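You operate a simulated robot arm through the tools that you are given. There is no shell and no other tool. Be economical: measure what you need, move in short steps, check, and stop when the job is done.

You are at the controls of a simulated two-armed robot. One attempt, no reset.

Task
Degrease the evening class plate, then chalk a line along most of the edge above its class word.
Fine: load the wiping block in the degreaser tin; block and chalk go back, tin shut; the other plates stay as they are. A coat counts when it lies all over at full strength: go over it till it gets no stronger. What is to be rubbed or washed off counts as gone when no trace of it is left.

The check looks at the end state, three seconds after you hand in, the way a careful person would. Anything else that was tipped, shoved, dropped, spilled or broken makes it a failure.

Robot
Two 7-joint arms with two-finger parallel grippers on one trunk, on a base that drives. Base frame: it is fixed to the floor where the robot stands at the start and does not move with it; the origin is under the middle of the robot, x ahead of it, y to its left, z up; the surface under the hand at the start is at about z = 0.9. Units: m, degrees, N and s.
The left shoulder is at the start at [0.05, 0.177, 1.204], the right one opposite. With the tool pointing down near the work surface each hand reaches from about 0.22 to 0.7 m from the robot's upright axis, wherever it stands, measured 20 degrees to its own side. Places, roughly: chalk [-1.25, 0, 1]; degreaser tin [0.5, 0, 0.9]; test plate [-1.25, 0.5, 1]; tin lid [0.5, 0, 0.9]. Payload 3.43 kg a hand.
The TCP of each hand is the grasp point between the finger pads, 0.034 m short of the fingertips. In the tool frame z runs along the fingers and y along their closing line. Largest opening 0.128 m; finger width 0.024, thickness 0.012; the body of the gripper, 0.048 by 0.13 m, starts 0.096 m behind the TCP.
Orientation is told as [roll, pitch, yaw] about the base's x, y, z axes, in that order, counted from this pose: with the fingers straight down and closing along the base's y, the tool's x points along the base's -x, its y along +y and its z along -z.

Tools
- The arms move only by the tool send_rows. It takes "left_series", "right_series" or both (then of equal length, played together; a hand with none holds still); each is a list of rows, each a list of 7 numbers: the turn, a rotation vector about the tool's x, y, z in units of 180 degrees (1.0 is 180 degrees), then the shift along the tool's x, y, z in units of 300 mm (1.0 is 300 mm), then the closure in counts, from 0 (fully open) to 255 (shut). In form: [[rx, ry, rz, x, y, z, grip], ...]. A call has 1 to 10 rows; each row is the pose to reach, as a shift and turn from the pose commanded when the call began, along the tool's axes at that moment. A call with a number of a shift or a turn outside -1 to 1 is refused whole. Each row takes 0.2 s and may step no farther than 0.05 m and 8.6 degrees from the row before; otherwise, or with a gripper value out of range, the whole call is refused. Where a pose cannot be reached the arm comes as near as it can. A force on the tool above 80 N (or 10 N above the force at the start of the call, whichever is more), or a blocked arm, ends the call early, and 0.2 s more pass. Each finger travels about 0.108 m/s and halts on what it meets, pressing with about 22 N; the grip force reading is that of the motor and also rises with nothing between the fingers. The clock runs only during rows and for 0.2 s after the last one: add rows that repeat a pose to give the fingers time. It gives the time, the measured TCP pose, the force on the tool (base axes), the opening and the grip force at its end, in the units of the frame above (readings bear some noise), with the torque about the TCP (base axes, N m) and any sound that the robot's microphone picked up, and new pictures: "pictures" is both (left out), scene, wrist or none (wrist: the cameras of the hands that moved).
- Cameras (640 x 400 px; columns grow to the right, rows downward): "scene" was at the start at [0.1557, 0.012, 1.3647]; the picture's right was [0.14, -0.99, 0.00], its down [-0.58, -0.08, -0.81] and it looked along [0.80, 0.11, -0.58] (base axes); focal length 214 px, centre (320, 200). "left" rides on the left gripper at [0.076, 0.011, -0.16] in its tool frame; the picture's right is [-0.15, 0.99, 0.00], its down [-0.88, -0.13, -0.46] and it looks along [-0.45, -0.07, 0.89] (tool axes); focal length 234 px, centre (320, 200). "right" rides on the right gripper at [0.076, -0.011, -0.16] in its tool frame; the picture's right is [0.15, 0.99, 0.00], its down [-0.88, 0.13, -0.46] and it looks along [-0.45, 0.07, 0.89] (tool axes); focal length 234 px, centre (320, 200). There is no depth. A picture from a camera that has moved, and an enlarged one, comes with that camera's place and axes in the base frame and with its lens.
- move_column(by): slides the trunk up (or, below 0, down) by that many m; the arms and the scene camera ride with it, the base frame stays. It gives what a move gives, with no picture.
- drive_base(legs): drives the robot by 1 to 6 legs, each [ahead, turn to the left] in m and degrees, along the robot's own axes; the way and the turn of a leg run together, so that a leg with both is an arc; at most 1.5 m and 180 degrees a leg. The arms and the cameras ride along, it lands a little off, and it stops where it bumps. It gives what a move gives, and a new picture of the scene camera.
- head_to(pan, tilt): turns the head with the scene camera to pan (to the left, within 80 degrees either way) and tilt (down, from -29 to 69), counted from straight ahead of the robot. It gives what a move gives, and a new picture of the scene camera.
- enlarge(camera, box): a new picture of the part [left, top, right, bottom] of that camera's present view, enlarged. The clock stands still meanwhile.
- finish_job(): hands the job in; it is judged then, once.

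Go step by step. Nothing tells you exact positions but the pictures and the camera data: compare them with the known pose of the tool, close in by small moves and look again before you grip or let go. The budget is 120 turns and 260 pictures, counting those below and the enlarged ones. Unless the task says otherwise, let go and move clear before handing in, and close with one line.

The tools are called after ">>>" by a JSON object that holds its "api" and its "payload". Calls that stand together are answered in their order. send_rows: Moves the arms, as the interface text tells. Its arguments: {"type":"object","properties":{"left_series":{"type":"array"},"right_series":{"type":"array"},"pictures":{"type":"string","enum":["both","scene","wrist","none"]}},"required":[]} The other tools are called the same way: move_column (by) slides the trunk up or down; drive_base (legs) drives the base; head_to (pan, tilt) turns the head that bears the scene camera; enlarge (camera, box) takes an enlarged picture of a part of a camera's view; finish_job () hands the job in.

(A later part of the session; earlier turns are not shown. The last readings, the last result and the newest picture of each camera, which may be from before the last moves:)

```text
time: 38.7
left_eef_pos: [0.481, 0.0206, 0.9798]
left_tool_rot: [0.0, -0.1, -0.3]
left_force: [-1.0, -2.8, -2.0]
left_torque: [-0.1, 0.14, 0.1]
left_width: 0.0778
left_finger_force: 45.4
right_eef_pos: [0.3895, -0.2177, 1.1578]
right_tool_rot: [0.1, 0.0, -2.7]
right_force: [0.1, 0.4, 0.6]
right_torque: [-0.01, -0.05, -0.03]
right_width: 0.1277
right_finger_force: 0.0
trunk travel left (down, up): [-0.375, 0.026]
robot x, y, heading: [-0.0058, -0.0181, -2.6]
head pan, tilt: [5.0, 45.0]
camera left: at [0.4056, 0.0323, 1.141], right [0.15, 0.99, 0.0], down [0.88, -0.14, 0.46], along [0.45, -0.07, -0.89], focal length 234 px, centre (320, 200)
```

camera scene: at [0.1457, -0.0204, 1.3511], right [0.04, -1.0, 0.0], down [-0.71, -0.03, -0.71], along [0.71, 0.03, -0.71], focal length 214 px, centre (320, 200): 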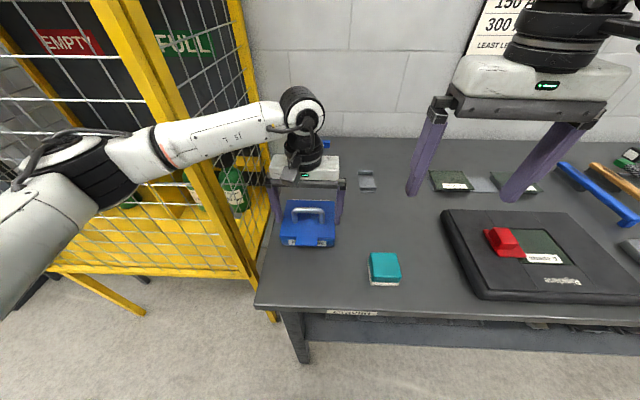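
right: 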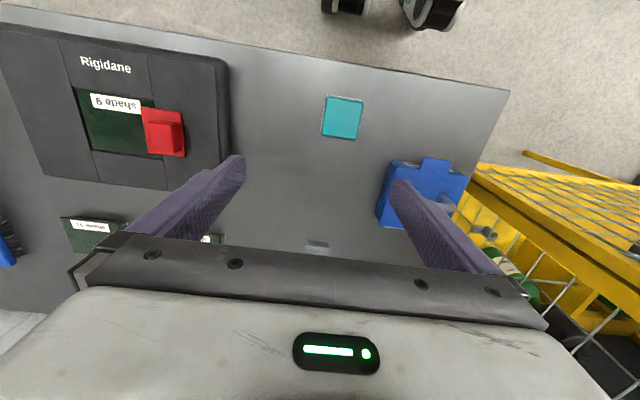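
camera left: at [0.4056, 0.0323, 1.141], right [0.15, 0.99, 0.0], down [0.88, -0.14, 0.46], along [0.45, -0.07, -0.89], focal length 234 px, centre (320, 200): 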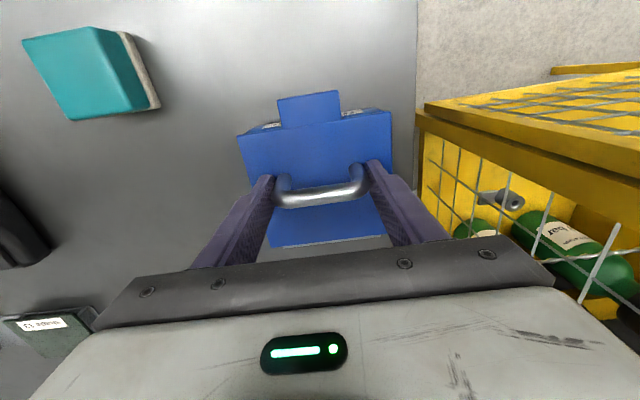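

Gripped the handle. A small test lift along a hinge arc.

>>> {"api": "send_rows", "payload": {"left_series": [[0, 0, 0, -0.012, 0, -0.022, 255], [0, 0, 0, -0.028, 0, -0.044, 255], [0, 0, 0, -0.028, 0, -0.044, 255]], "pictures": "both"}}

>>> {"api": "enlarge", "payload": {"camera": "scene", "box": [250, 150, 370, 270]}}

```text
time: 39.5
left_eef_pos: [0.4854, 0.0216, 0.9936]
left_tool_rot: [0.1, 0.4, -0.5]
left_force: [-19.3, -1.6, -9.7]
left_torque: [0.69, 1.6, -0.06]
left_width: 0.0777
left_finger_force: 44.6
right_eef_pos: [0.3898, -0.2181, 1.1577]
right_tool_rot: [-0.1, -0.1, -2.7]
right_force: [0.3, -0.5, -0.3]
right_torque: [-0.01, -0.02, 0.0]
right_width: 0.1279
right_finger_force: 0.1
trunk travel left (down, up): [-0.375, 0.026]
robot x, y, heading: [-0.0041, -0.0214, -3.0]
head pan, tilt: [5.0, 45.0]
camera scene: at [0.145, -0.0205, 1.3511], right [0.04, -1.0, 0.0], down [-0.71, -0.03, -0.71], along [0.71, 0.03, -0.71], focal length 214 px, centre (320, 200)
camera left: at [0.4118, 0.0323, 1.1546], right [0.16, 0.99, 0.0], down [0.88, -0.14, 0.45], along [0.44, -0.07, -0.89], focal length 234 px, centre (320, 200)
```

scene: 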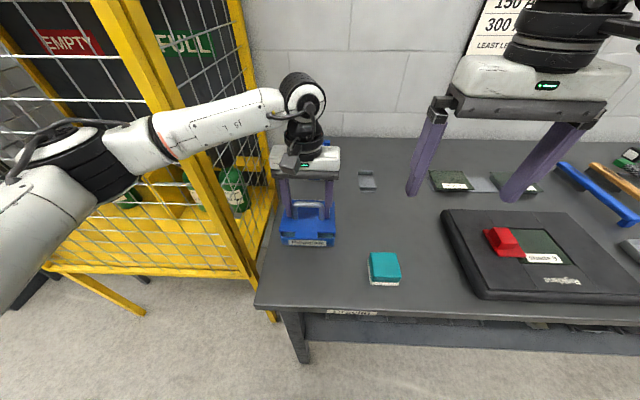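
left: 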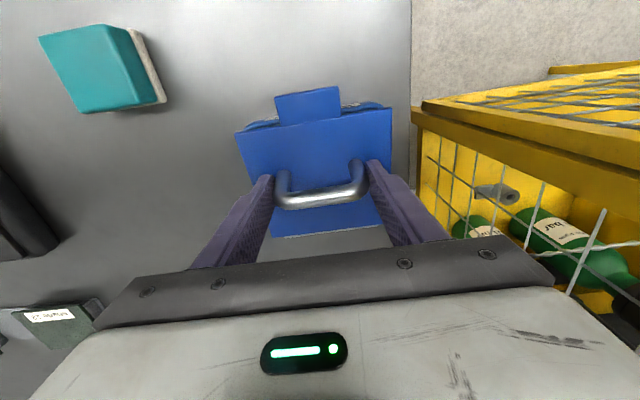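

```text
3.33 times, centred on (310, 210) of scene
camera zoom: at [0.145, -0.0205, 1.3511], right [0.04, -1.0, 0.0], down [-0.71, -0.03, -0.71], along [0.71, 0.03, -0.71], focal length 715 px, centre (353, 167)
```

zoom: 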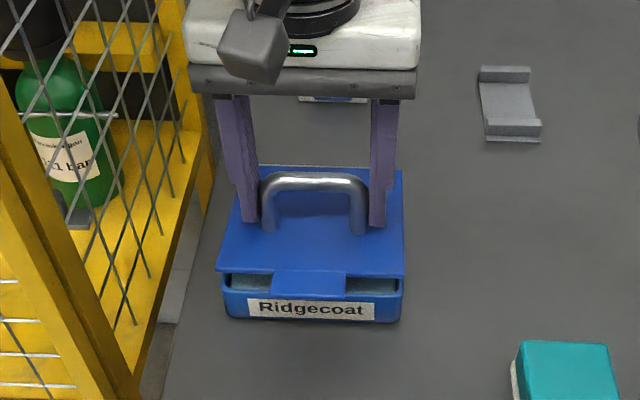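

The lid is hinged at the back and rises (label reads "Ridgecoat"). I'll follow the arc while pitching the hand with the lid.

>>> {"api": "send_rows", "payload": {"left_series": [[0, 0.033, 0, -0.01, 0, -0.024, 255], [0, 0.067, 0, -0.033, 0, -0.045, 255], [0, 0.1, 0, -0.058, 0, -0.064, 255]], "pictures": "scene"}}

>>> {"api": "enlarge", "payload": {"camera": "scene", "box": [250, 150, 370, 270]}}

```text
time: 40.3
left_eef_pos: [0.5075, 0.0224, 1.0131]
left_tool_rot: [0.0, 17.9, -0.3]
left_force: [-4.2, -4.0, -11.4]
left_torque: [0.34, 0.89, 0.1]
left_width: 0.0773
left_finger_force: 45.0
right_eef_pos: [0.3903, -0.2173, 1.1579]
right_tool_rot: [0.0, -0.1, -2.8]
right_force: [0.5, -0.7, -0.4]
right_torque: [-0.04, 0.01, -0.02]
right_width: 0.1277
right_finger_force: 0.1
trunk travel left (down, up): [-0.375, 0.026]
robot x, y, heading: [-0.0045, -0.0177, -2.5]
head pan, tilt: [5.0, 45.0]
camera scene: at [0.147, -0.0208, 1.3508], right [0.04, -1.0, 0.0], down [-0.71, -0.03, -0.71], along [0.71, 0.03, -0.71], focal length 214 px, centre (320, 200)
```

scene: 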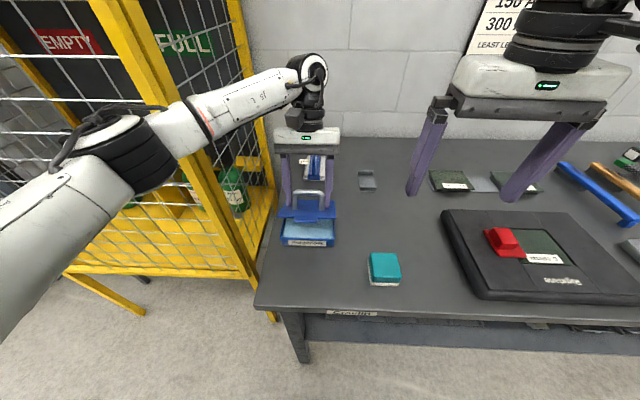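

```text
3.33 times, centred on (310, 210) of scene
camera zoom: at [0.147, -0.0208, 1.3508], right [0.04, -1.0, 0.0], down [-0.71, -0.03, -0.71], along [0.71, 0.03, -0.71], focal length 715 px, centre (353, 167)
```

zoom: 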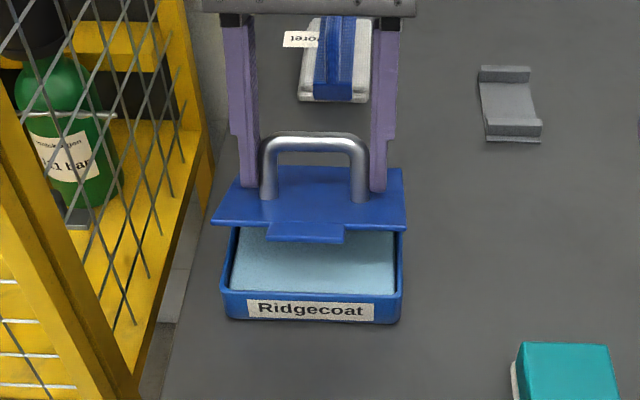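

Works well; tin stays put. Continue the arc.

>>> {"api": "send_rows", "payload": {"left_series": [[0, 0.033, 0, -0.021, 0, -0.023, 255], [0, 0.067, 0, -0.044, 0, -0.0445, 255], [0, 0.1, 0, -0.069, 0, -0.063, 255], [0, 0.133, 0, -0.097, 0, -0.079, 255], [0, 0.167, 0, -0.125, 0, -0.092, 255]], "pictures": "scene"}}

>>> {"api": "enlarge", "payload": {"camera": "scene", "box": [250, 150, 370, 270]}}

```text
time: 41.5
left_eef_pos: [0.4519, 0.0304, 1.0307]
left_tool_rot: [-0.8, 46.8, -0.9]
left_force: [2.1, 1.0, -0.4]
left_torque: [-0.09, 0.1, 0.09]
left_width: 0.0
left_finger_force: 33.0
left hand out of reach, approached as far as the arm can: row 2, 3, 4, 5
right_eef_pos: [0.393, -0.2145, 1.1567]
right_tool_rot: [-0.2, 0.1, -2.8]
right_force: [0.7, 0.5, -0.2]
right_torque: [-0.11, 0.13, -0.04]
right_width: 0.128
right_finger_force: 0.1
trunk travel left (down, up): [-0.375, 0.026]
robot x, y, heading: [-0.0064, -0.0176, -2.5]
head pan, tilt: [5.0, 45.0]
camera scene: at [0.1494, -0.0173, 1.3504], right [0.04, -1.0, 0.0], down [-0.71, -0.03, -0.7], along [0.7, 0.03, -0.71], focal length 214 px, centre (320, 200)
```

scene: 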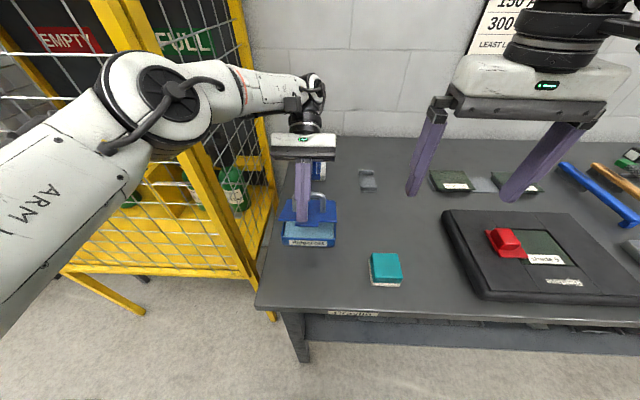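

```text
3.33 times, centred on (310, 210) of scene
camera zoom: at [0.1494, -0.0173, 1.3504], right [0.04, -1.0, 0.0], down [-0.71, -0.03, -0.7], along [0.7, 0.03, -0.71], focal length 715 px, centre (353, 167)
```

zoom: 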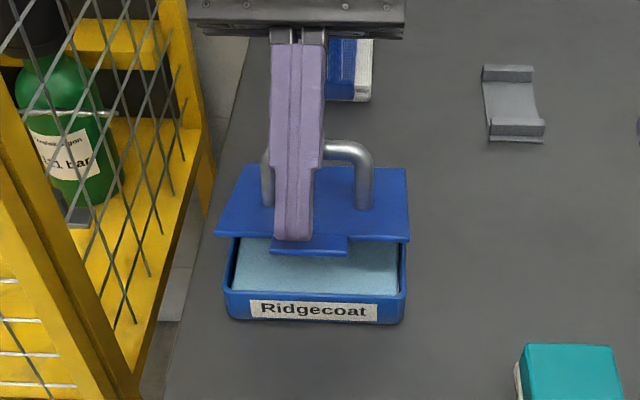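

The arm ran out of reach and slipped off, but the lid stays part-open by itself (stiff hinge). I'll lift the left hand away, straighten it, then push the lid's front edge with closed fingertips.

>>> {"api": "send_rows", "payload": {"left_series": [[0, 0, 0, 0.1, 0, -0.09, 255], [0, 0, 0, 0.2, 0, -0.18, 255], [0, -0.0433, 0, 0.243, 0, -0.228, 255], [0, -0.0867, 0, 0.27, 0, -0.2, 255], [0, -0.13, 0, 0.3, 0, -0.17, 255], [0, -0.1733, 0, 0.33, 0, -0.14, 255], [0, -0.2167, 0, 0.357, 0, -0.106, 255], [0, -0.26, 0, 0.357, 0, -0.106, 255]], "pictures": "scene"}}

>>> {"api": "enlarge", "payload": {"camera": "scene", "box": [250, 150, 370, 270]}}

```text
time: 43.3
left_eef_pos: [0.4014, 0.027, 1.1315]
left_tool_rot: [-0.1, 1.0, -0.2]
left_force: [0.4, 0.9, 0.6]
left_torque: [0.02, -0.02, 0.0]
left_width: 0.0
left_finger_force: 33.1
left hand out of reach, approached as far as the arm can: row 1, 2, 3
right_eef_pos: [0.3891, -0.2181, 1.159]
right_tool_rot: [0.0, 0.0, -2.6]
right_force: [-0.4, -0.6, 0.2]
right_torque: [0.01, -0.02, 0.03]
right_width: 0.1282
right_finger_force: 0.1
trunk travel left (down, up): [-0.375, 0.026]
robot x, y, heading: [-0.0059, -0.0206, -2.8]
head pan, tilt: [5.0, 45.0]
camera scene: at [0.1462, -0.0202, 1.3509], right [0.04, -1.0, 0.0], down [-0.71, -0.03, -0.71], along [0.71, 0.03, -0.71], focal length 214 px, centre (320, 200)
```

scene: 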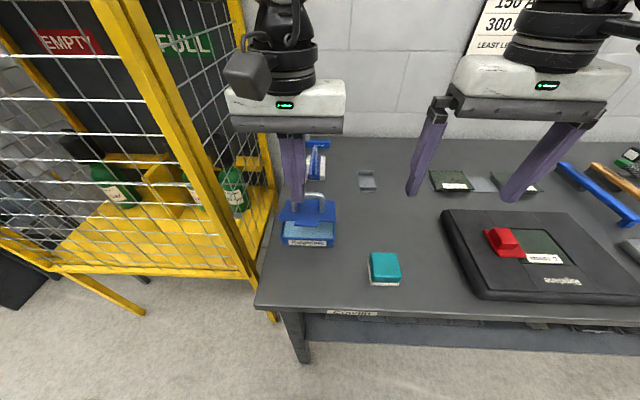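

```text
3.33 times, centred on (310, 210) of scene
camera zoom: at [0.1462, -0.0202, 1.3509], right [0.04, -1.0, 0.0], down [-0.71, -0.03, -0.71], along [0.71, 0.03, -0.71], focal length 715 px, centre (353, 167)
```

zoom: 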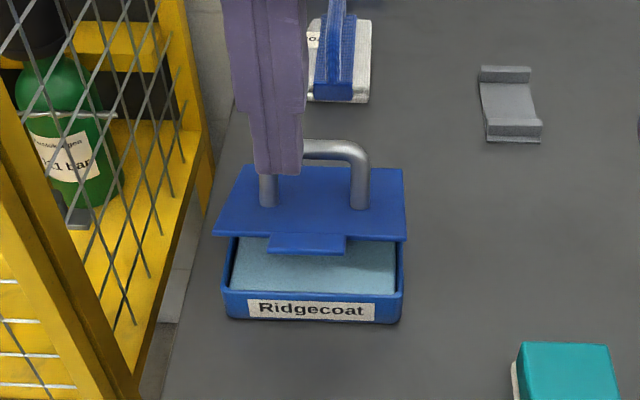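

>>> {"api": "send_rows", "payload": {"left_series": [[0, 0, 0, 0.02, 0, 0.12, 255], [0, 0, 0, 0.02, 0, 0.24, 255], [0, 0, 0, 0.02, 0, 0.36, 255], [0, 0, 0, 0.02, 0, 0.47, 255]], "pictures": "none"}}

>>> {"api": "enlarge", "payload": {"camera": "scene", "box": [250, 150, 370, 270]}}

```text
time: 44.3
left_eef_pos: [0.3934, 0.0274, 0.9896]
left_tool_rot: [-0.2, 1.2, -0.3]
left_force: [0.9, -0.5, -0.2]
left_torque: [0.03, 0.01, 0.01]
left_width: 0.0002
left_finger_force: 33.0
right_eef_pos: [0.3905, -0.2164, 1.158]
right_tool_rot: [0.0, 0.1, -2.7]
right_force: [0.5, -0.5, 0.0]
right_torque: [0.01, 0.01, -0.01]
right_width: 0.1278
right_finger_force: 0.0
trunk travel left (down, up): [-0.375, 0.026]
robot x, y, heading: [-0.0029, -0.0181, -2.5]
head pan, tilt: [5.0, 45.0]
```

```text
3.33 times, centred on (310, 210) of scene
camera zoom: at [0.1467, -0.0203, 1.3509], right [0.04, -1.0, 0.0], down [-0.71, -0.03, -0.71], along [0.71, 0.03, -0.71], focal length 715 px, centre (353, 167)
```

zoom: 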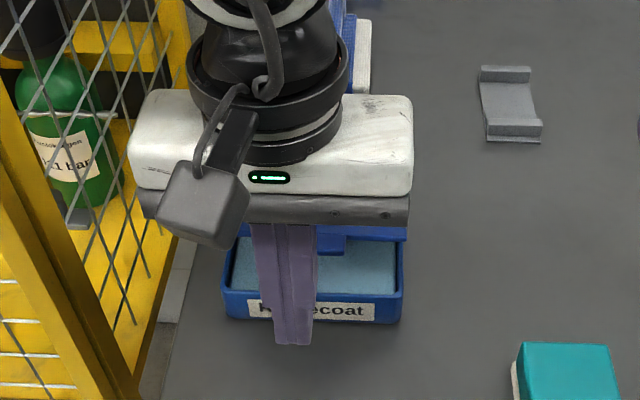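

Fingertips are in front of the raised tab, above the rim. Push forward to swing the lid open.

>>> {"api": "send_rows", "payload": {"left_series": [[0, 0, 0, -0.06, 0, 0, 255], [0, 0, 0, -0.12, 0, 0, 255], [0, 0, 0, -0.18, 0, 0, 255], [0, 0, 0, -0.24, 0, 0, 255], [0, 0, 0, -0.3, 0, 0, 255], [0, 0, 0, -0.36, 0, -0.01, 255], [0, 0, 0, -0.42, 0, -0.02, 255], [0, 0, 0, -0.48, 0, -0.02, 255]], "pictures": "scene"}}

>>> {"api": "enlarge", "payload": {"camera": "scene", "box": [250, 130, 370, 270]}}

```text
time: 45.1
left_eef_pos: [0.4147, 0.0254, 0.9913]
left_tool_rot: [0.3, 4.4, -1.7]
left_force: [-45.1, 8.5, 21.6]
left_torque: [0.57, -0.61, 0.3]
left_width: 0.0
left_finger_force: 32.7
right_eef_pos: [0.3864, -0.2165, 1.1603]
right_tool_rot: [0.0, 0.0, -2.7]
right_force: [0.8, 0.4, -0.4]
right_torque: [-0.01, 0.11, -0.02]
right_width: 0.128
right_finger_force: 0.1
trunk travel left (down, up): [-0.375, 0.026]
robot x, y, heading: [-0.0036, -0.0194, -2.7]
head pan, tilt: [5.0, 45.0]
stopped in row 3 (left hand): the force on the tool passed its limit at 93 N (the readings are from after the stop); the commanded pose is now the measured one
camera scene: at [0.1412, -0.0187, 1.3513], right [0.04, -1.0, 0.0], down [-0.71, -0.03, -0.71], along [0.71, 0.03, -0.71], focal length 214 px, centre (320, 200)
```

scene: 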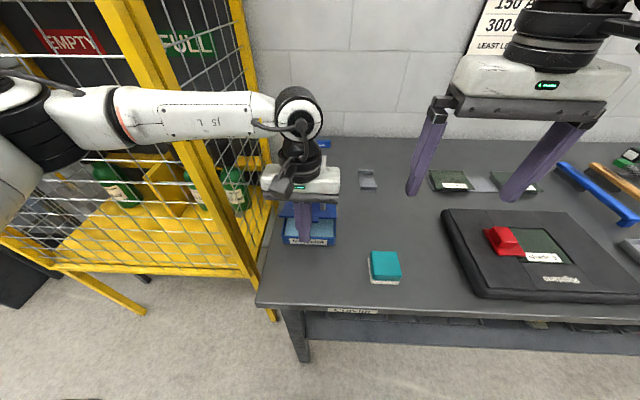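

```text
2.86 times, centred on (310, 200) of scene
camera zoom: at [0.1412, -0.0187, 1.3513], right [0.04, -1.0, 0.0], down [-0.71, -0.03, -0.71], along [0.71, 0.03, -0.71], focal length 613 px, centre (349, 200)
```

zoom: 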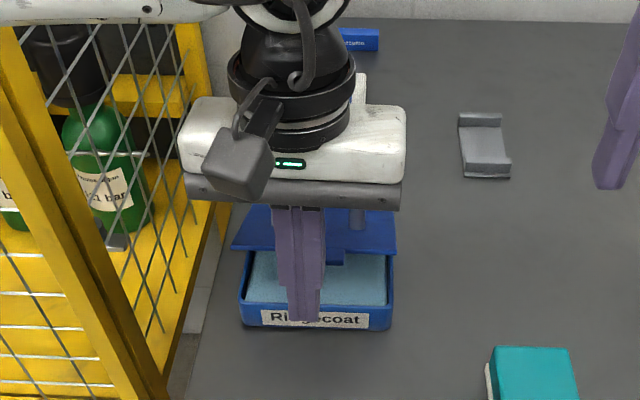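

The push was blocked (too flat on the edge); the tin hasn't moved. I'll back off, tilt the fingers to point forward-down at 45°, and lever the lid edge up from beneath.

>>> {"api": "send_rows", "payload": {"left_series": [[0, 0, 0, 0.1, 0, 0.01, 255], [0, -0.04, 0, 0.18, 0, 0.013, 255], [0, -0.08, 0, 0.18, 0, 0.013, 255], [0, -0.12, 0, 0.18, 0, 0.013, 255], [0, -0.16, 0, 0.18, 0, 0.013, 255], [0, -0.2, 0, 0.18, 0, 0.013, 255], [0, -0.24, 0, 0.15, 0, 0.02, 255], [0, -0.274, 0, 0.1, 0, 0.026, 255]], "pictures": "both"}}

>>> {"api": "enlarge", "payload": {"camera": "scene", "box": [250, 130, 370, 270]}}

```text
time: 46.9
left_eef_pos: [0.3957, 0.0257, 0.9847]
left_tool_rot: [0.0, -46.1, -1.4]
left_force: [-0.5, -0.8, 0.6]
left_torque: [0.02, 0.02, 0.0]
left_width: 0.0
left_finger_force: 32.9
right_eef_pos: [0.3893, -0.2174, 1.1569]
right_tool_rot: [0.1, 0.0, -2.7]
right_force: [-0.2, 0.0, 0.1]
right_torque: [0.02, 0.02, 0.02]
right_width: 0.1283
right_finger_force: 0.2
trunk travel left (down, up): [-0.375, 0.026]
robot x, y, heading: [-0.0049, -0.0171, -2.6]
head pan, tilt: [5.0, 45.0]
camera scene: at [0.1452, -0.0201, 1.3509], right [0.04, -1.0, 0.0], down [-0.71, -0.03, -0.71], along [0.71, 0.03, -0.71], focal length 214 px, centre (320, 200)
camera left: at [0.2293, 0.0395, 1.0409], right [0.12, 0.99, 0.11], down [0.28, -0.14, 0.95], along [0.95, -0.09, -0.29], focal length 234 px, centre (320, 200)
```

scene: 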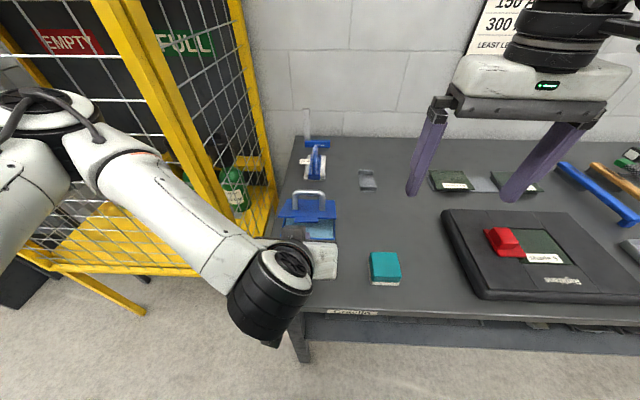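
left: 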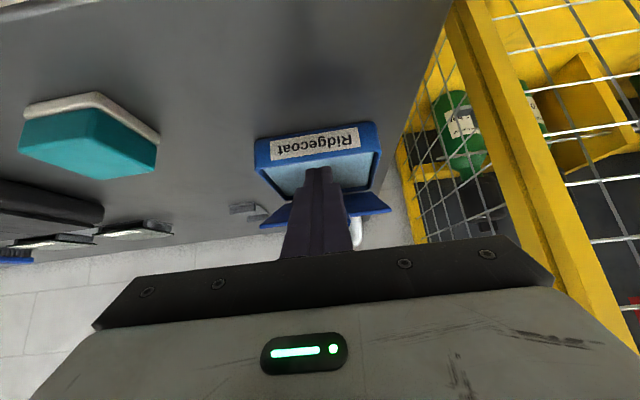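

```text
2.86 times, centred on (310, 200) of scene
camera zoom: at [0.1452, -0.0201, 1.3509], right [0.04, -1.0, 0.0], down [-0.71, -0.03, -0.71], along [0.71, 0.03, -0.71], focal length 613 px, centre (349, 200)
```

zoom: 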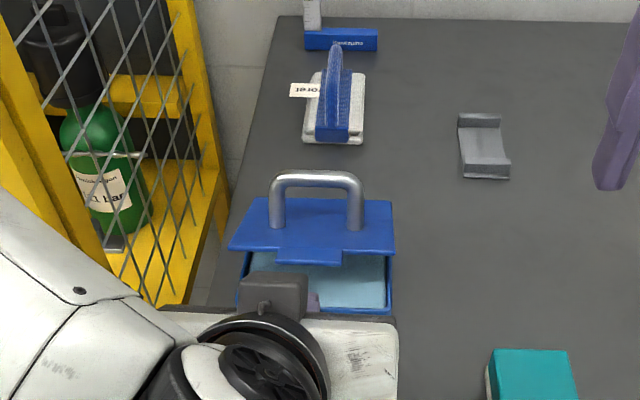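

>>> {"api": "send_rows", "payload": {"left_series": [[0, 0, 0, -0.045, 0, 0.035, 255], [0, 0, 0, -0.091, 0, 0.07, 255], [0, 0, 0, -0.135, 0, 0.062, 255], [0, 0, 0, -0.18, 0, 0.053, 255], [0, 0, 0, -0.225, 0, 0.054, 255], [0, 0, 0, -0.27, 0, 0.055, 255], [0, 0, 0, -0.31, 0, 0.065, 255], [0, 0, 0, -0.357, 0, 0.077, 255]], "pictures": "both"}}

>>> {"api": "enlarge", "payload": {"camera": "scene", "box": [250, 130, 370, 270]}}

```text
time: 48.7
left_eef_pos: [0.4877, 0.0235, 1.0452]
left_tool_rot: [0.1, -46.0, -1.3]
left_force: [-0.4, 1.1, -0.4]
left_torque: [-0.01, -0.03, 0.0]
left_width: 0.0001
left_finger_force: 33.4
right_eef_pos: [0.3888, -0.2181, 1.158]
right_tool_rot: [-0.1, 0.1, -2.5]
right_force: [0.2, -0.6, -0.2]
right_torque: [0.04, 0.01, -0.03]
right_width: 0.1284
right_finger_force: 0.1
trunk travel left (down, up): [-0.375, 0.026]
robot x, y, heading: [-0.0055, -0.0218, -2.7]
head pan, tilt: [5.0, 45.0]
camera scene: at [0.1452, -0.02, 1.3509], right [0.04, -1.0, 0.0], down [-0.71, -0.03, -0.71], along [0.71, 0.03, -0.71], focal length 214 px, centre (320, 200)
camera left: at [0.3206, 0.0372, 1.1027], right [0.12, 0.99, 0.11], down [0.28, -0.14, 0.95], along [0.95, -0.09, -0.29], focal length 234 px, centre (320, 200)
```

scene: 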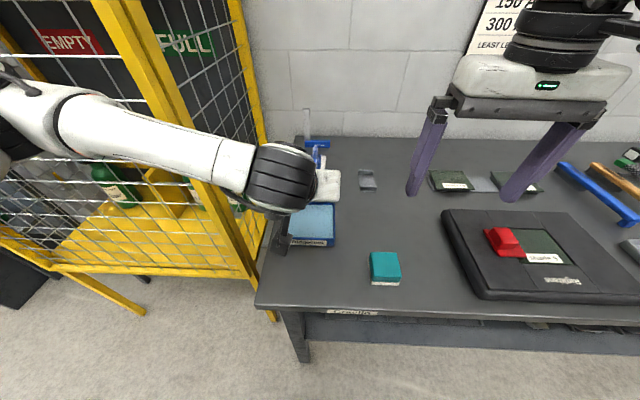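
left: 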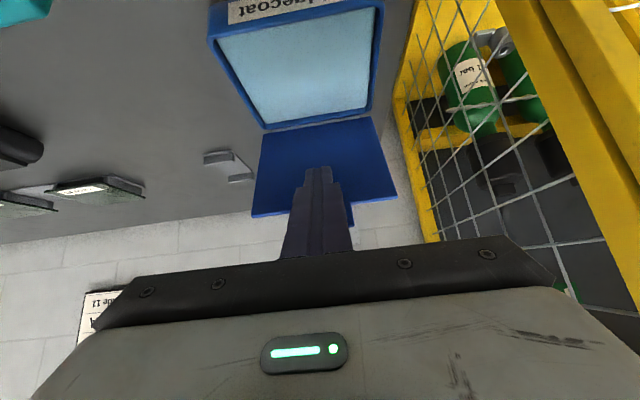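

```text
2.86 times, centred on (310, 200) of scene
camera zoom: at [0.1452, -0.02, 1.3509], right [0.04, -1.0, 0.0], down [-0.71, -0.03, -0.71], along [0.71, 0.03, -0.71], focal length 613 px, centre (349, 200)
```

zoom: 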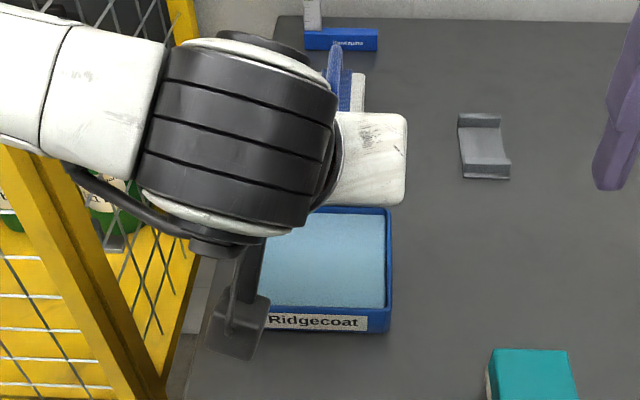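

The lid has swung open with no force on the hand. I'll withdraw along the finger axis and straighten up.

>>> {"api": "send_rows", "payload": {"left_series": [[0, 0, 0, 0, 0, -0.15, 255], [0, 0, 0, 0, 0, -0.3, 255], [0, 0.045, 0, 0, 0, -0.45, 255], [0, 0.09, 0, 0, 0, -0.5, 255], [0, 0.135, 0, 0, 0, -0.5, 255], [0, 0.18, 0, 0, 0.05, -0.5, 255], [0, 0.225, 0, 0, 0.15, -0.5, 255], [0, 0.256, 0, 0, 0.25, -0.5, 255]], "pictures": "scene"}}

>>> {"api": "enlarge", "payload": {"camera": "scene", "box": [250, 130, 370, 270]}}

```text
time: 50.5
left_eef_pos: [0.3806, 0.1015, 1.1481]
left_tool_rot: [-0.1, 0.1, -1.3]
left_force: [-0.2, 0.5, 0.3]
left_torque: [0.0, 0.0, -0.03]
left_width: 0.0
left_finger_force: 33.2
right_eef_pos: [0.3881, -0.2169, 1.1586]
right_tool_rot: [0.0, -0.1, -2.7]
right_force: [0.7, -0.2, 1.1]
right_torque: [0.0, 0.0, 0.01]
right_width: 0.1281
right_finger_force: 0.1
trunk travel left (down, up): [-0.375, 0.026]
robot x, y, heading: [-0.0062, -0.0211, -2.9]
head pan, tilt: [5.0, 45.0]
camera scene: at [0.1452, -0.0194, 1.3509], right [0.04, -1.0, 0.0], down [-0.71, -0.03, -0.71], along [0.71, 0.03, -0.71], focal length 214 px, centre (320, 200)
```

scene: 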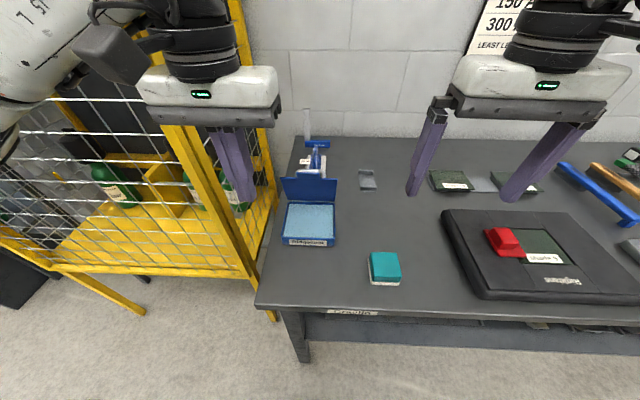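

```text
2.86 times, centred on (310, 200) of scene
camera zoom: at [0.1452, -0.0194, 1.3509], right [0.04, -1.0, 0.0], down [-0.71, -0.03, -0.71], along [0.71, 0.03, -0.71], focal length 613 px, centre (349, 200)
```

zoom: 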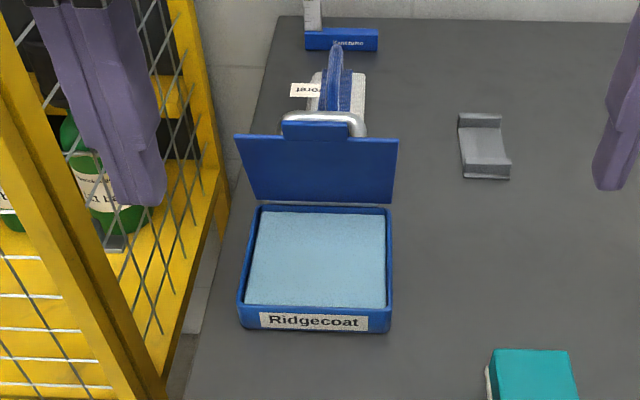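

The tin is open with its pad showing. Now the right hand goes above the wiping block.

>>> {"api": "send_rows", "payload": {"right_series": [[0, 0, -0.005, 0.02, 0.06, 0.1, 0], [0, 0, -0.01, 0.04, 0.12, 0.2, 0], [0, 0, -0.015, 0.05, 0.18, 0.3, 0], [0, 0, -0.015, 0.068, 0.234, 0.4, 0], [0, 0, -0.015, 0.068, 0.234, 0.5, 0]], "pictures": "both"}}

>>> {"api": "enlarge", "payload": {"camera": "scene", "box": [330, 200, 450, 300]}}

```text
time: 51.7
left_eef_pos: [0.3808, 0.1007, 1.1485]
left_tool_rot: [0.1, 0.2, -1.3]
left_force: [-0.3, -0.7, -0.4]
left_torque: [0.0, 0.04, -0.01]
left_width: 0.0001
left_finger_force: 32.8
right_eef_pos: [0.371, -0.1462, 1.0067]
right_tool_rot: [0.0, -0.1, 0.0]
right_force: [0.1, 0.4, 0.1]
right_torque: [0.02, 0.03, 0.01]
right_width: 0.1281
right_finger_force: 0.0
trunk travel left (down, up): [-0.375, 0.026]
robot x, y, heading: [-0.005, -0.023, -2.7]
head pan, tilt: [5.0, 45.0]
camera scene: at [0.1453, -0.0204, 1.3509], right [0.04, -1.0, 0.0], down [-0.71, -0.03, -0.71], along [0.71, 0.03, -0.71], focal length 214 px, centre (320, 200)
camera right: at [0.2939, -0.1574, 1.1662], right [-0.15, 0.99, 0.0], down [0.88, 0.13, 0.46], along [0.45, 0.07, -0.89], focal length 234 px, centre (320, 200)
```

scene: 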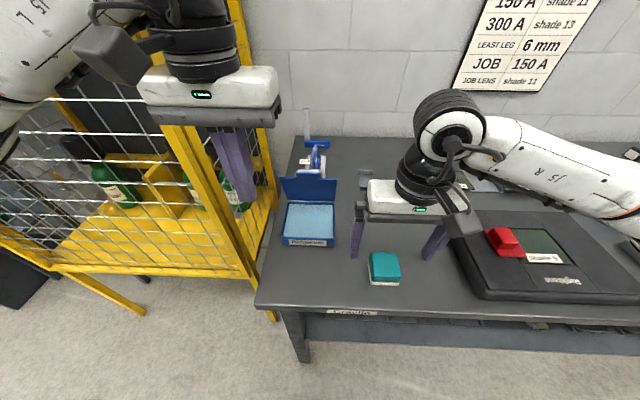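
right: 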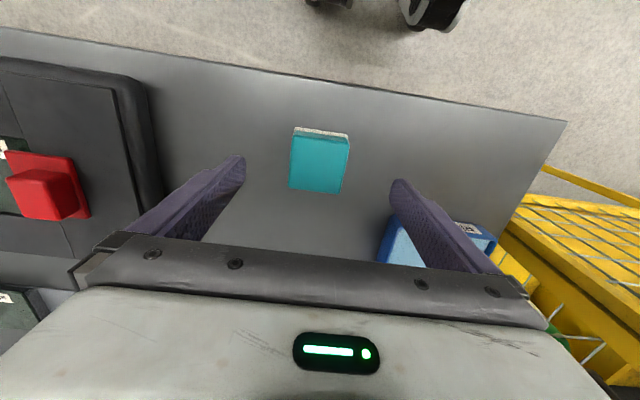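

```text
4.00 times, centred on (390, 250) of scene
camera zoom: at [0.1453, -0.0204, 1.3509], right [0.04, -1.0, 0.0], down [-0.71, -0.03, -0.71], along [0.71, 0.03, -0.71], focal length 858 px, centre (40, 0)
```

zoom: 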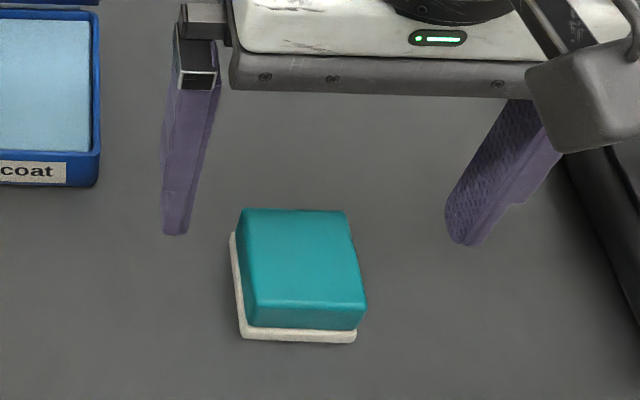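

Well centred. Descend to grip the teal body above the pad, and close.

>>> {"api": "send_rows", "payload": {"right_series": [[0, 0, -0.006, 0, 0, 0.1, 0], [0, 0, -0.011, 0, -0.002, 0.18, 0], [0, 0, -0.011, 0, -0.002, 0.18, 60], [0, 0, -0.011, 0, -0.002, 0.18, 130], [0, 0, -0.011, 0, -0.002, 0.18, 255], [0, 0, -0.011, 0, -0.002, 0.18, 255], [0, 0, -0.011, 0, -0.002, 0.18, 255]], "pictures": "both"}}

>>> {"api": "enlarge", "payload": {"camera": "scene", "box": [330, 200, 450, 300]}}

```text
time: 53.3
left_eef_pos: [0.3802, 0.1011, 1.149]
left_tool_rot: [0.1, 0.1, -1.3]
left_force: [0.4, 0.9, 0.2]
left_torque: [0.01, 0.01, 0.0]
left_width: 0.0001
left_finger_force: 33.0
right_eef_pos: [0.3721, -0.1474, 0.9536]
right_tool_rot: [0.1, 0.1, 1.9]
right_force: [-0.2, -0.1, -0.5]
right_torque: [0.01, 0.01, -0.01]
right_width: 0.0574
right_finger_force: 21.8
trunk travel left (down, up): [-0.375, 0.026]
robot x, y, heading: [-0.0044, -0.018, -2.9]
head pan, tilt: [5.0, 45.0]
camera scene: at [0.1452, -0.0201, 1.3509], right [0.04, -1.0, 0.0], down [-0.71, -0.03, -0.71], along [0.71, 0.03, -0.71], focal length 214 px, centre (320, 200)
camera right: at [0.2941, -0.1607, 1.1125], right [-0.18, 0.98, 0.0], down [0.88, 0.16, 0.46], along [0.45, 0.08, -0.89], focal length 234 px, centre (320, 200)
```

scene: 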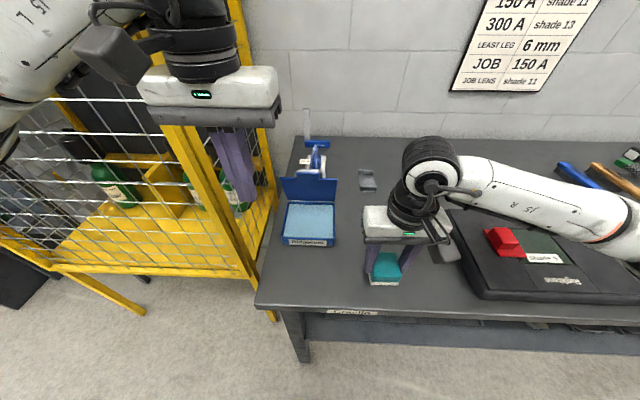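
right: 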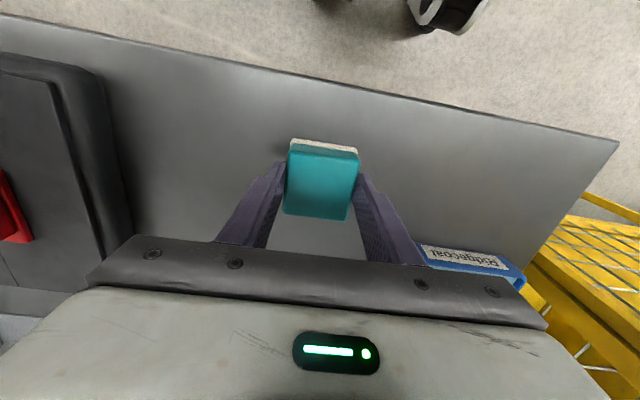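

```text
4.00 times, centred on (390, 250) of scene
camera zoom: at [0.1452, -0.0201, 1.3509], right [0.04, -1.0, 0.0], down [-0.71, -0.03, -0.71], along [0.71, 0.03, -0.71], focal length 858 px, centre (40, 0)
```

zoom: 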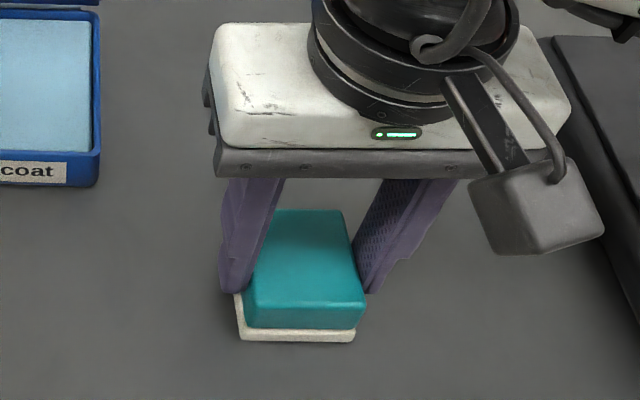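

Block gripped. I'll move the left hand back out of the way, lift the block and carry it over the tin.

>>> {"api": "send_rows", "payload": {"right_series": [[0, 0, 0, 0, 0, -0.15, 255], [0, 0, 0, 0, 0, -0.3, 255], [0, 0, 0, -0.08, 0.1, -0.32, 255], [0, 0, 0, -0.16, 0.2, -0.32, 255], [0, 0, 0, -0.24, 0.3, -0.32, 255], [0, 0, 0, -0.32, 0.4, -0.32, 255], [0, 0, 0, -0.39, 0.5, -0.32, 255], [0, 0, 0, -0.428, 0.55, -0.32, 255], [0, 0, 0, -0.428, 0.55, -0.32, 255]], "left_series": [[0, 0, 0, 0.06, 0, -0.1, 255], [0, 0, 0, 0.12, 0.0, -0.2, 255], [0, 0, 0, 0.18, 0.05, -0.3, 255], [0, 0, 0, 0.25, 0.1, -0.3, 255], [0, 0, 0, 0.25, 0.1, -0.3, 255], [0, 0, 0, 0.25, 0.1, -0.3, 255], [0, 0, 0, 0.25, 0.1, -0.3, 255], [0, 0, 0, 0.25, 0.1, -0.3, 255], [0, 0, 0, 0.25, 0.1, -0.3, 255]], "pictures": "both"}}

>>> {"api": "enlarge", "payload": {"camera": "scene", "box": [250, 150, 370, 270]}}

```text
time: 55.3
left_eef_pos: [0.3054, 0.1333, 1.2386]
left_tool_rot: [0.1, 0.1, -1.3]
left_force: [0.0, 0.0, -0.2]
left_torque: [0.01, 0.01, 0.01]
left_width: 0.0
left_finger_force: 32.7
right_eef_pos: [0.4936, 0.0222, 1.0502]
right_tool_rot: [0.0, -0.1, 2.2]
right_force: [-0.6, -0.8, -0.2]
right_torque: [0.01, -0.01, 0.0]
right_width: 0.0572
right_finger_force: 22.2
trunk travel left (down, up): [-0.375, 0.026]
robot x, y, heading: [-0.0053, -0.0182, -2.9]
head pan, tilt: [5.0, 45.0]
camera scene: at [0.1452, -0.0202, 1.3509], right [0.04, -1.0, 0.0], down [-0.71, -0.03, -0.71], along [0.71, 0.03, -0.71], focal length 214 px, centre (320, 200)
camera right: at [0.4164, 0.0089, 1.209], right [-0.18, 0.98, 0.0], down [0.88, 0.16, 0.46], along [0.45, 0.08, -0.89], focal length 234 px, centre (320, 200)
camera left: at [0.2313, 0.1444, 1.3989], right [0.17, 0.99, 0.0], down [0.88, -0.15, 0.45], along [0.45, -0.08, -0.89], focal length 234 px, centre (320, 200)
```

scene: 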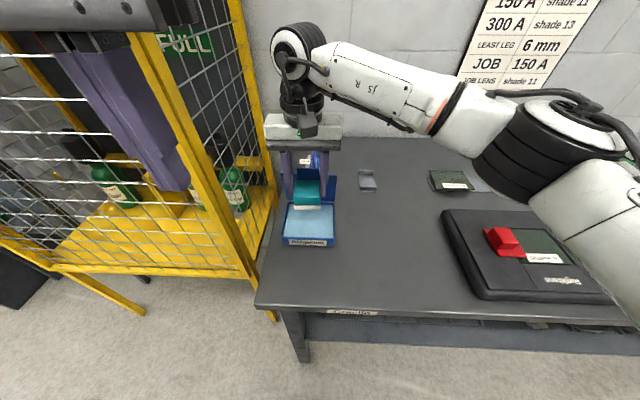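
right: 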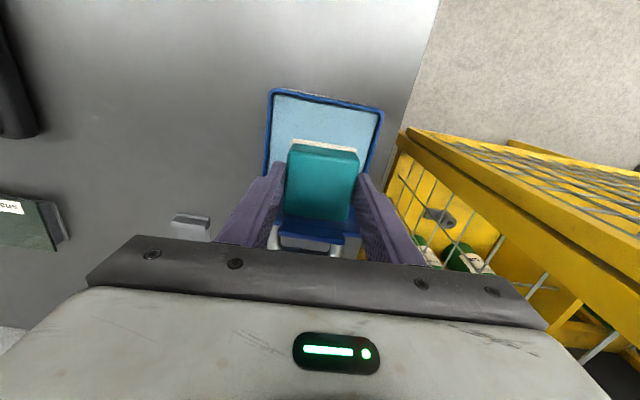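
left: 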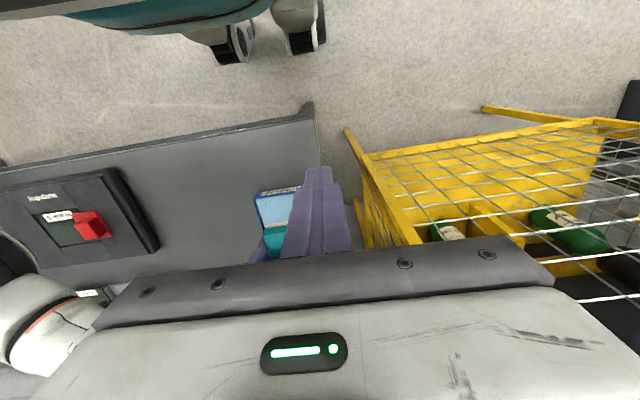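

```text
3.33 times, centred on (310, 210) of scene
camera zoom: at [0.1452, -0.0202, 1.3509], right [0.04, -1.0, 0.0], down [-0.71, -0.03, -0.71], along [0.71, 0.03, -0.71], focal length 715 px, centre (353, 167)
```

zoom: 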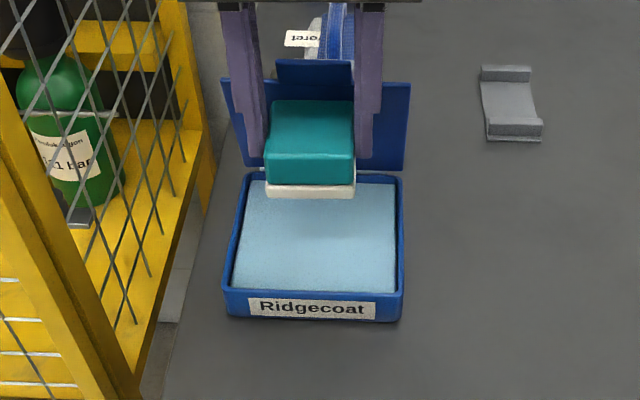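

>>> {"api": "send_rows", "payload": {"right_series": [[0, 0, 0, 0.01, 0, 0.08, 255], [0, 0, 0, 0.01, 0, 0.16, 255], [0, 0, 0, 0.01, 0, 0.2, 255], [0, 0, 0, 0.01, 0, 0.22, 255]], "pictures": "none"}}

>>> {"api": "enlarge", "payload": {"camera": "scene", "box": [250, 150, 370, 270]}}

```text
time: 56.3
left_eef_pos: [0.3058, 0.1333, 1.2384]
left_tool_rot: [0.1, 0.0, -1.3]
left_force: [-0.1, -0.5, -0.4]
left_torque: [-0.01, -0.01, -0.01]
left_width: 0.0
left_finger_force: 33.3
right_eef_pos: [0.4911, 0.0223, 0.9831]
right_tool_rot: [0.0, -0.1, 2.0]
right_force: [0.5, -0.2, -0.8]
right_torque: [-0.02, -0.02, -0.03]
right_width: 0.0571
right_finger_force: 22.1
trunk travel left (down, up): [-0.375, 0.026]
robot x, y, heading: [-0.005, -0.021, -2.6]
head pan, tilt: [5.0, 45.0]
```

```text
3.33 times, centred on (310, 210) of scene
camera zoom: at [0.1453, -0.02, 1.3509], right [0.04, -1.0, 0.0], down [-0.71, -0.03, -0.71], along [0.71, 0.03, -0.71], focal length 715 px, centre (353, 167)
```

zoom: 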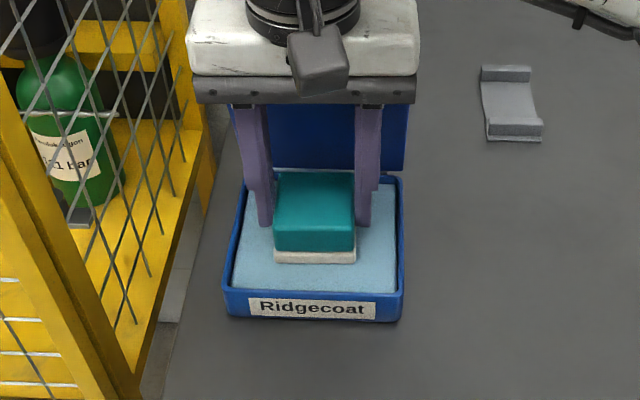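

>>> {"api": "send_rows", "payload": {"right_series": [[0, 0, 0, 0, 0, 0.012, 255], [0, 0, 0, 0, 0, 0.024, 255], [0, 0, 0, 0, 0, 0.036, 255]], "pictures": "none"}}

>>> {"api": "send_rows", "payload": {"right_series": [[0, 0, 0, 0, 0, 0.012, 255], [0, 0, 0, 0, 0, 0.024, 255]], "pictures": "none"}}

```text
time: 57.1
left_eef_pos: [0.3045, 0.1312, 1.2385]
left_tool_rot: [0.0, 0.0, -1.2]
left_force: [0.7, -0.3, -0.2]
left_torque: [-0.04, -0.02, -0.02]
left_width: 0.0
left_finger_force: 32.7
right_eef_pos: [0.4898, 0.0225, 0.9754]
right_tool_rot: [0.2, -0.3, 2.1]
right_force: [1.0, -2.3, 23.0]
right_torque: [-0.2, 0.05, 0.0]
right_width: 0.057
right_finger_force: 22.0
trunk travel left (down, up): [-0.375, 0.026]
robot x, y, heading: [-0.0038, -0.021, -2.7]
head pan, tilt: [5.0, 45.0]
```

```text
time: 57.7
left_eef_pos: [0.3015, 0.1317, 1.2407]
left_tool_rot: [0.1, -0.2, -1.2]
left_force: [-0.3, -0.1, 0.0]
left_torque: [-0.02, 0.03, 0.0]
left_width: 0.0
left_finger_force: 33.0
right_eef_pos: [0.4897, 0.0223, 0.9738]
right_tool_rot: [0.4, -0.7, 2.0]
right_force: [-2.2, -7.2, 56.6]
right_torque: [-1.0, 0.76, -0.01]
right_width: 0.0574
right_finger_force: 21.4
trunk travel left (down, up): [-0.375, 0.026]
robot x, y, heading: [-0.0064, -0.0203, -2.5]
head pan, tilt: [5.0, 45.0]
```

Contact made (a bit firm). Ease off to a light pressure, rub slightly, then lift and look.

>>> {"api": "send_rows", "payload": {"right_series": [[0, 0, 0, 0, 0, -0.025, 255], [0, 0, 0, 0.04, 0, -0.025, 255], [0, 0, 0, 0.0, 0.03, -0.025, 255], [0, 0, 0, -0.03, 0, -0.025, 255], [0, 0, 0, 0.0, -0.03, -0.025, 255], [0, 0, 0, 0.04, 0, -0.025, 255], [0, 0, 0, 0.0, 0.0, -0.025, 255], [0, 0, 0, 0, 0, -0.025, 255]], "pictures": "none"}}

>>> {"api": "send_rows", "payload": {"right_series": [[0, 0, 0, 0, 0, -0.12, 255], [0, 0, 0, 0, 0, -0.25, 255], [0, 0, 0, 0, 0, -0.38, 255], [0, 0, 0, 0, 0, -0.5, 255]], "pictures": "scene"}}

>>> {"api": "enlarge", "payload": {"camera": "scene", "box": [250, 130, 370, 250]}}

```text
time: 59.5
left_eef_pos: [0.3026, 0.1313, 1.2393]
left_tool_rot: [0.1, 0.0, -1.3]
left_force: [0.6, 0.0, 0.4]
left_torque: [0.01, -0.03, 0.03]
left_width: 0.0
left_finger_force: 32.5
right_eef_pos: [0.4871, 0.023, 0.9759]
right_tool_rot: [0.1, -0.2, 2.3]
right_force: [-9.4, -2.4, 25.4]
right_torque: [-0.17, 0.22, -0.02]
right_width: 0.0573
right_finger_force: 22.1
trunk travel left (down, up): [-0.375, 0.026]
robot x, y, heading: [-0.0042, -0.0204, -2.4]
head pan, tilt: [5.0, 45.0]
```

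```text
time: 60.5
left_eef_pos: [0.3057, 0.133, 1.2383]
left_tool_rot: [0.0, 0.1, -1.3]
left_force: [0.4, -0.2, 0.1]
left_torque: [-0.01, 0.0, -0.01]
left_width: 0.0
left_finger_force: 32.8
right_eef_pos: [0.4915, 0.0236, 1.1242]
right_tool_rot: [0.0, 0.1, 2.1]
right_force: [-0.3, -0.2, -1.0]
right_torque: [0.0, -0.02, 0.01]
right_width: 0.0569
right_finger_force: 22.3
trunk travel left (down, up): [-0.375, 0.026]
robot x, y, heading: [-0.0048, -0.0193, -2.4]
head pan, tilt: [5.0, 45.0]
camera scene: at [0.1449, -0.0198, 1.3509], right [0.04, -1.0, 0.0], down [-0.71, -0.03, -0.71], along [0.71, 0.03, -0.71], focal length 214 px, centre (320, 200)
```

scene: 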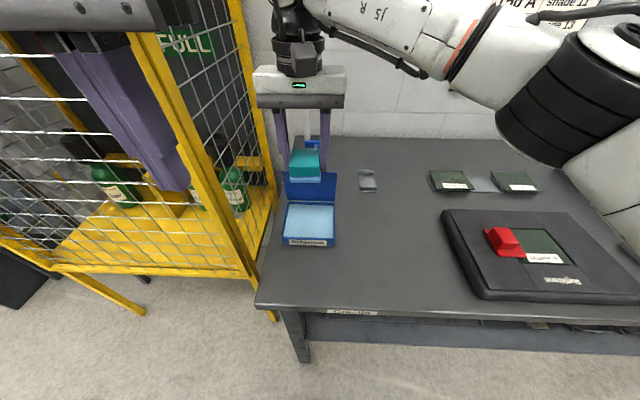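

```text
3.33 times, centred on (310, 190) of scene
camera zoom: at [0.1449, -0.0198, 1.3509], right [0.04, -1.0, 0.0], down [-0.71, -0.03, -0.71], along [0.71, 0.03, -0.71], focal length 715 px, centre (353, 233)
```

zoom: 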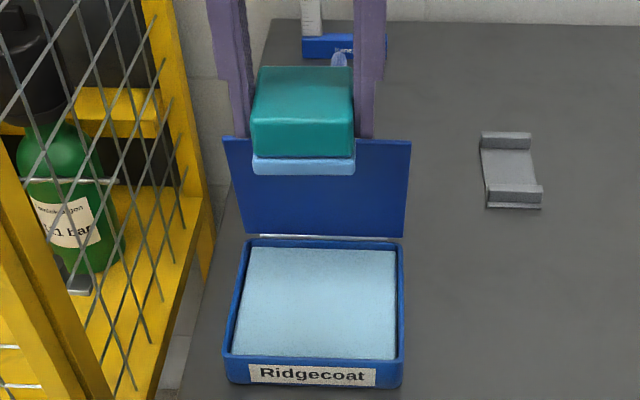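

The pad has turned blue: loaded. Leaving the tin open for now in case of a reload, I drive to the table with the block.

>>> {"api": "drive_base", "payload": {"legs": [[-0.45, 0], [0, 157], [0.35, 0], [0, 26]]}}

>>> {"api": "head_to", "payload": {"pan": -20, "tilt": 55}}

```text
time: 72.8
left_eef_pos: [-1.0724, -0.0094, 1.2383]
left_tool_rot: [0.0, 0.1, -179.0]
left_force: [0.2, 0.7, 0.8]
left_torque: [0.06, -0.01, -0.02]
left_width: 0.0
left_finger_force: 33.0
right_eef_pos: [-1.2608, 0.0935, 1.1245]
right_tool_rot: [0.0, 0.0, -175.7]
right_force: [0.0, -1.1, -1.3]
right_torque: [0.04, 0.03, 0.0]
right_width: 0.0572
right_finger_force: 22.5
trunk travel left (down, up): [-0.375, 0.026]
robot x, y, heading: [-0.772, 0.159, 179.5]
head pan, tilt: [5.0, 45.0]
camera scene: at [-0.9197, 0.1501, 1.3509], right [-0.08, 1.0, 0.0], down [0.7, 0.06, -0.71], along [-0.7, -0.06, -0.71], focal length 214 px, centre (320, 200)
```

scene: 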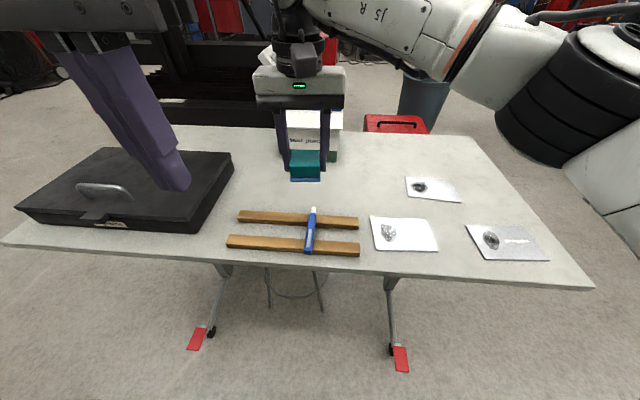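

```text
time: 73.7
left_eef_pos: [-1.072, -0.0083, 1.2368]
left_tool_rot: [0.1, 0.2, -179.1]
left_force: [0.2, -0.7, -0.1]
left_torque: [0.04, 0.01, 0.02]
left_width: 0.0001
left_finger_force: 33.0
right_eef_pos: [-1.2604, 0.0945, 1.1232]
right_tool_rot: [0.0, 0.0, -175.7]
right_force: [0.6, -0.1, -0.8]
right_torque: [0.02, -0.04, 0.03]
right_width: 0.0574
right_finger_force: 22.0
trunk travel left (down, up): [-0.375, 0.026]
robot x, y, heading: [-0.7671, 0.1561, 179.6]
head pan, tilt: [-20.0, 55.0]
camera scene: at [-0.9064, 0.1821, 1.3375], right [0.35, 0.94, 0.0], down [0.77, -0.28, -0.57], along [-0.54, 0.2, -0.82], focal length 214 px, centre (320, 200)
```

scene: 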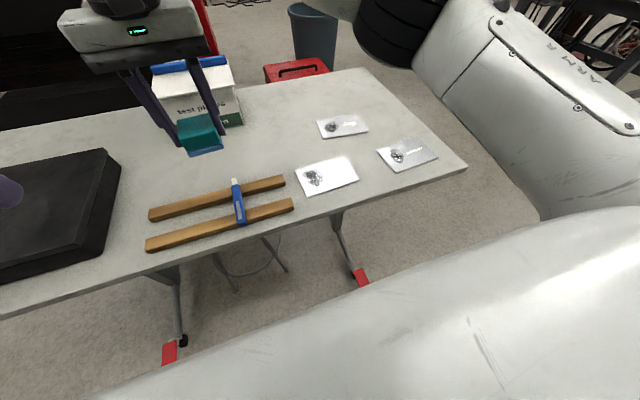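

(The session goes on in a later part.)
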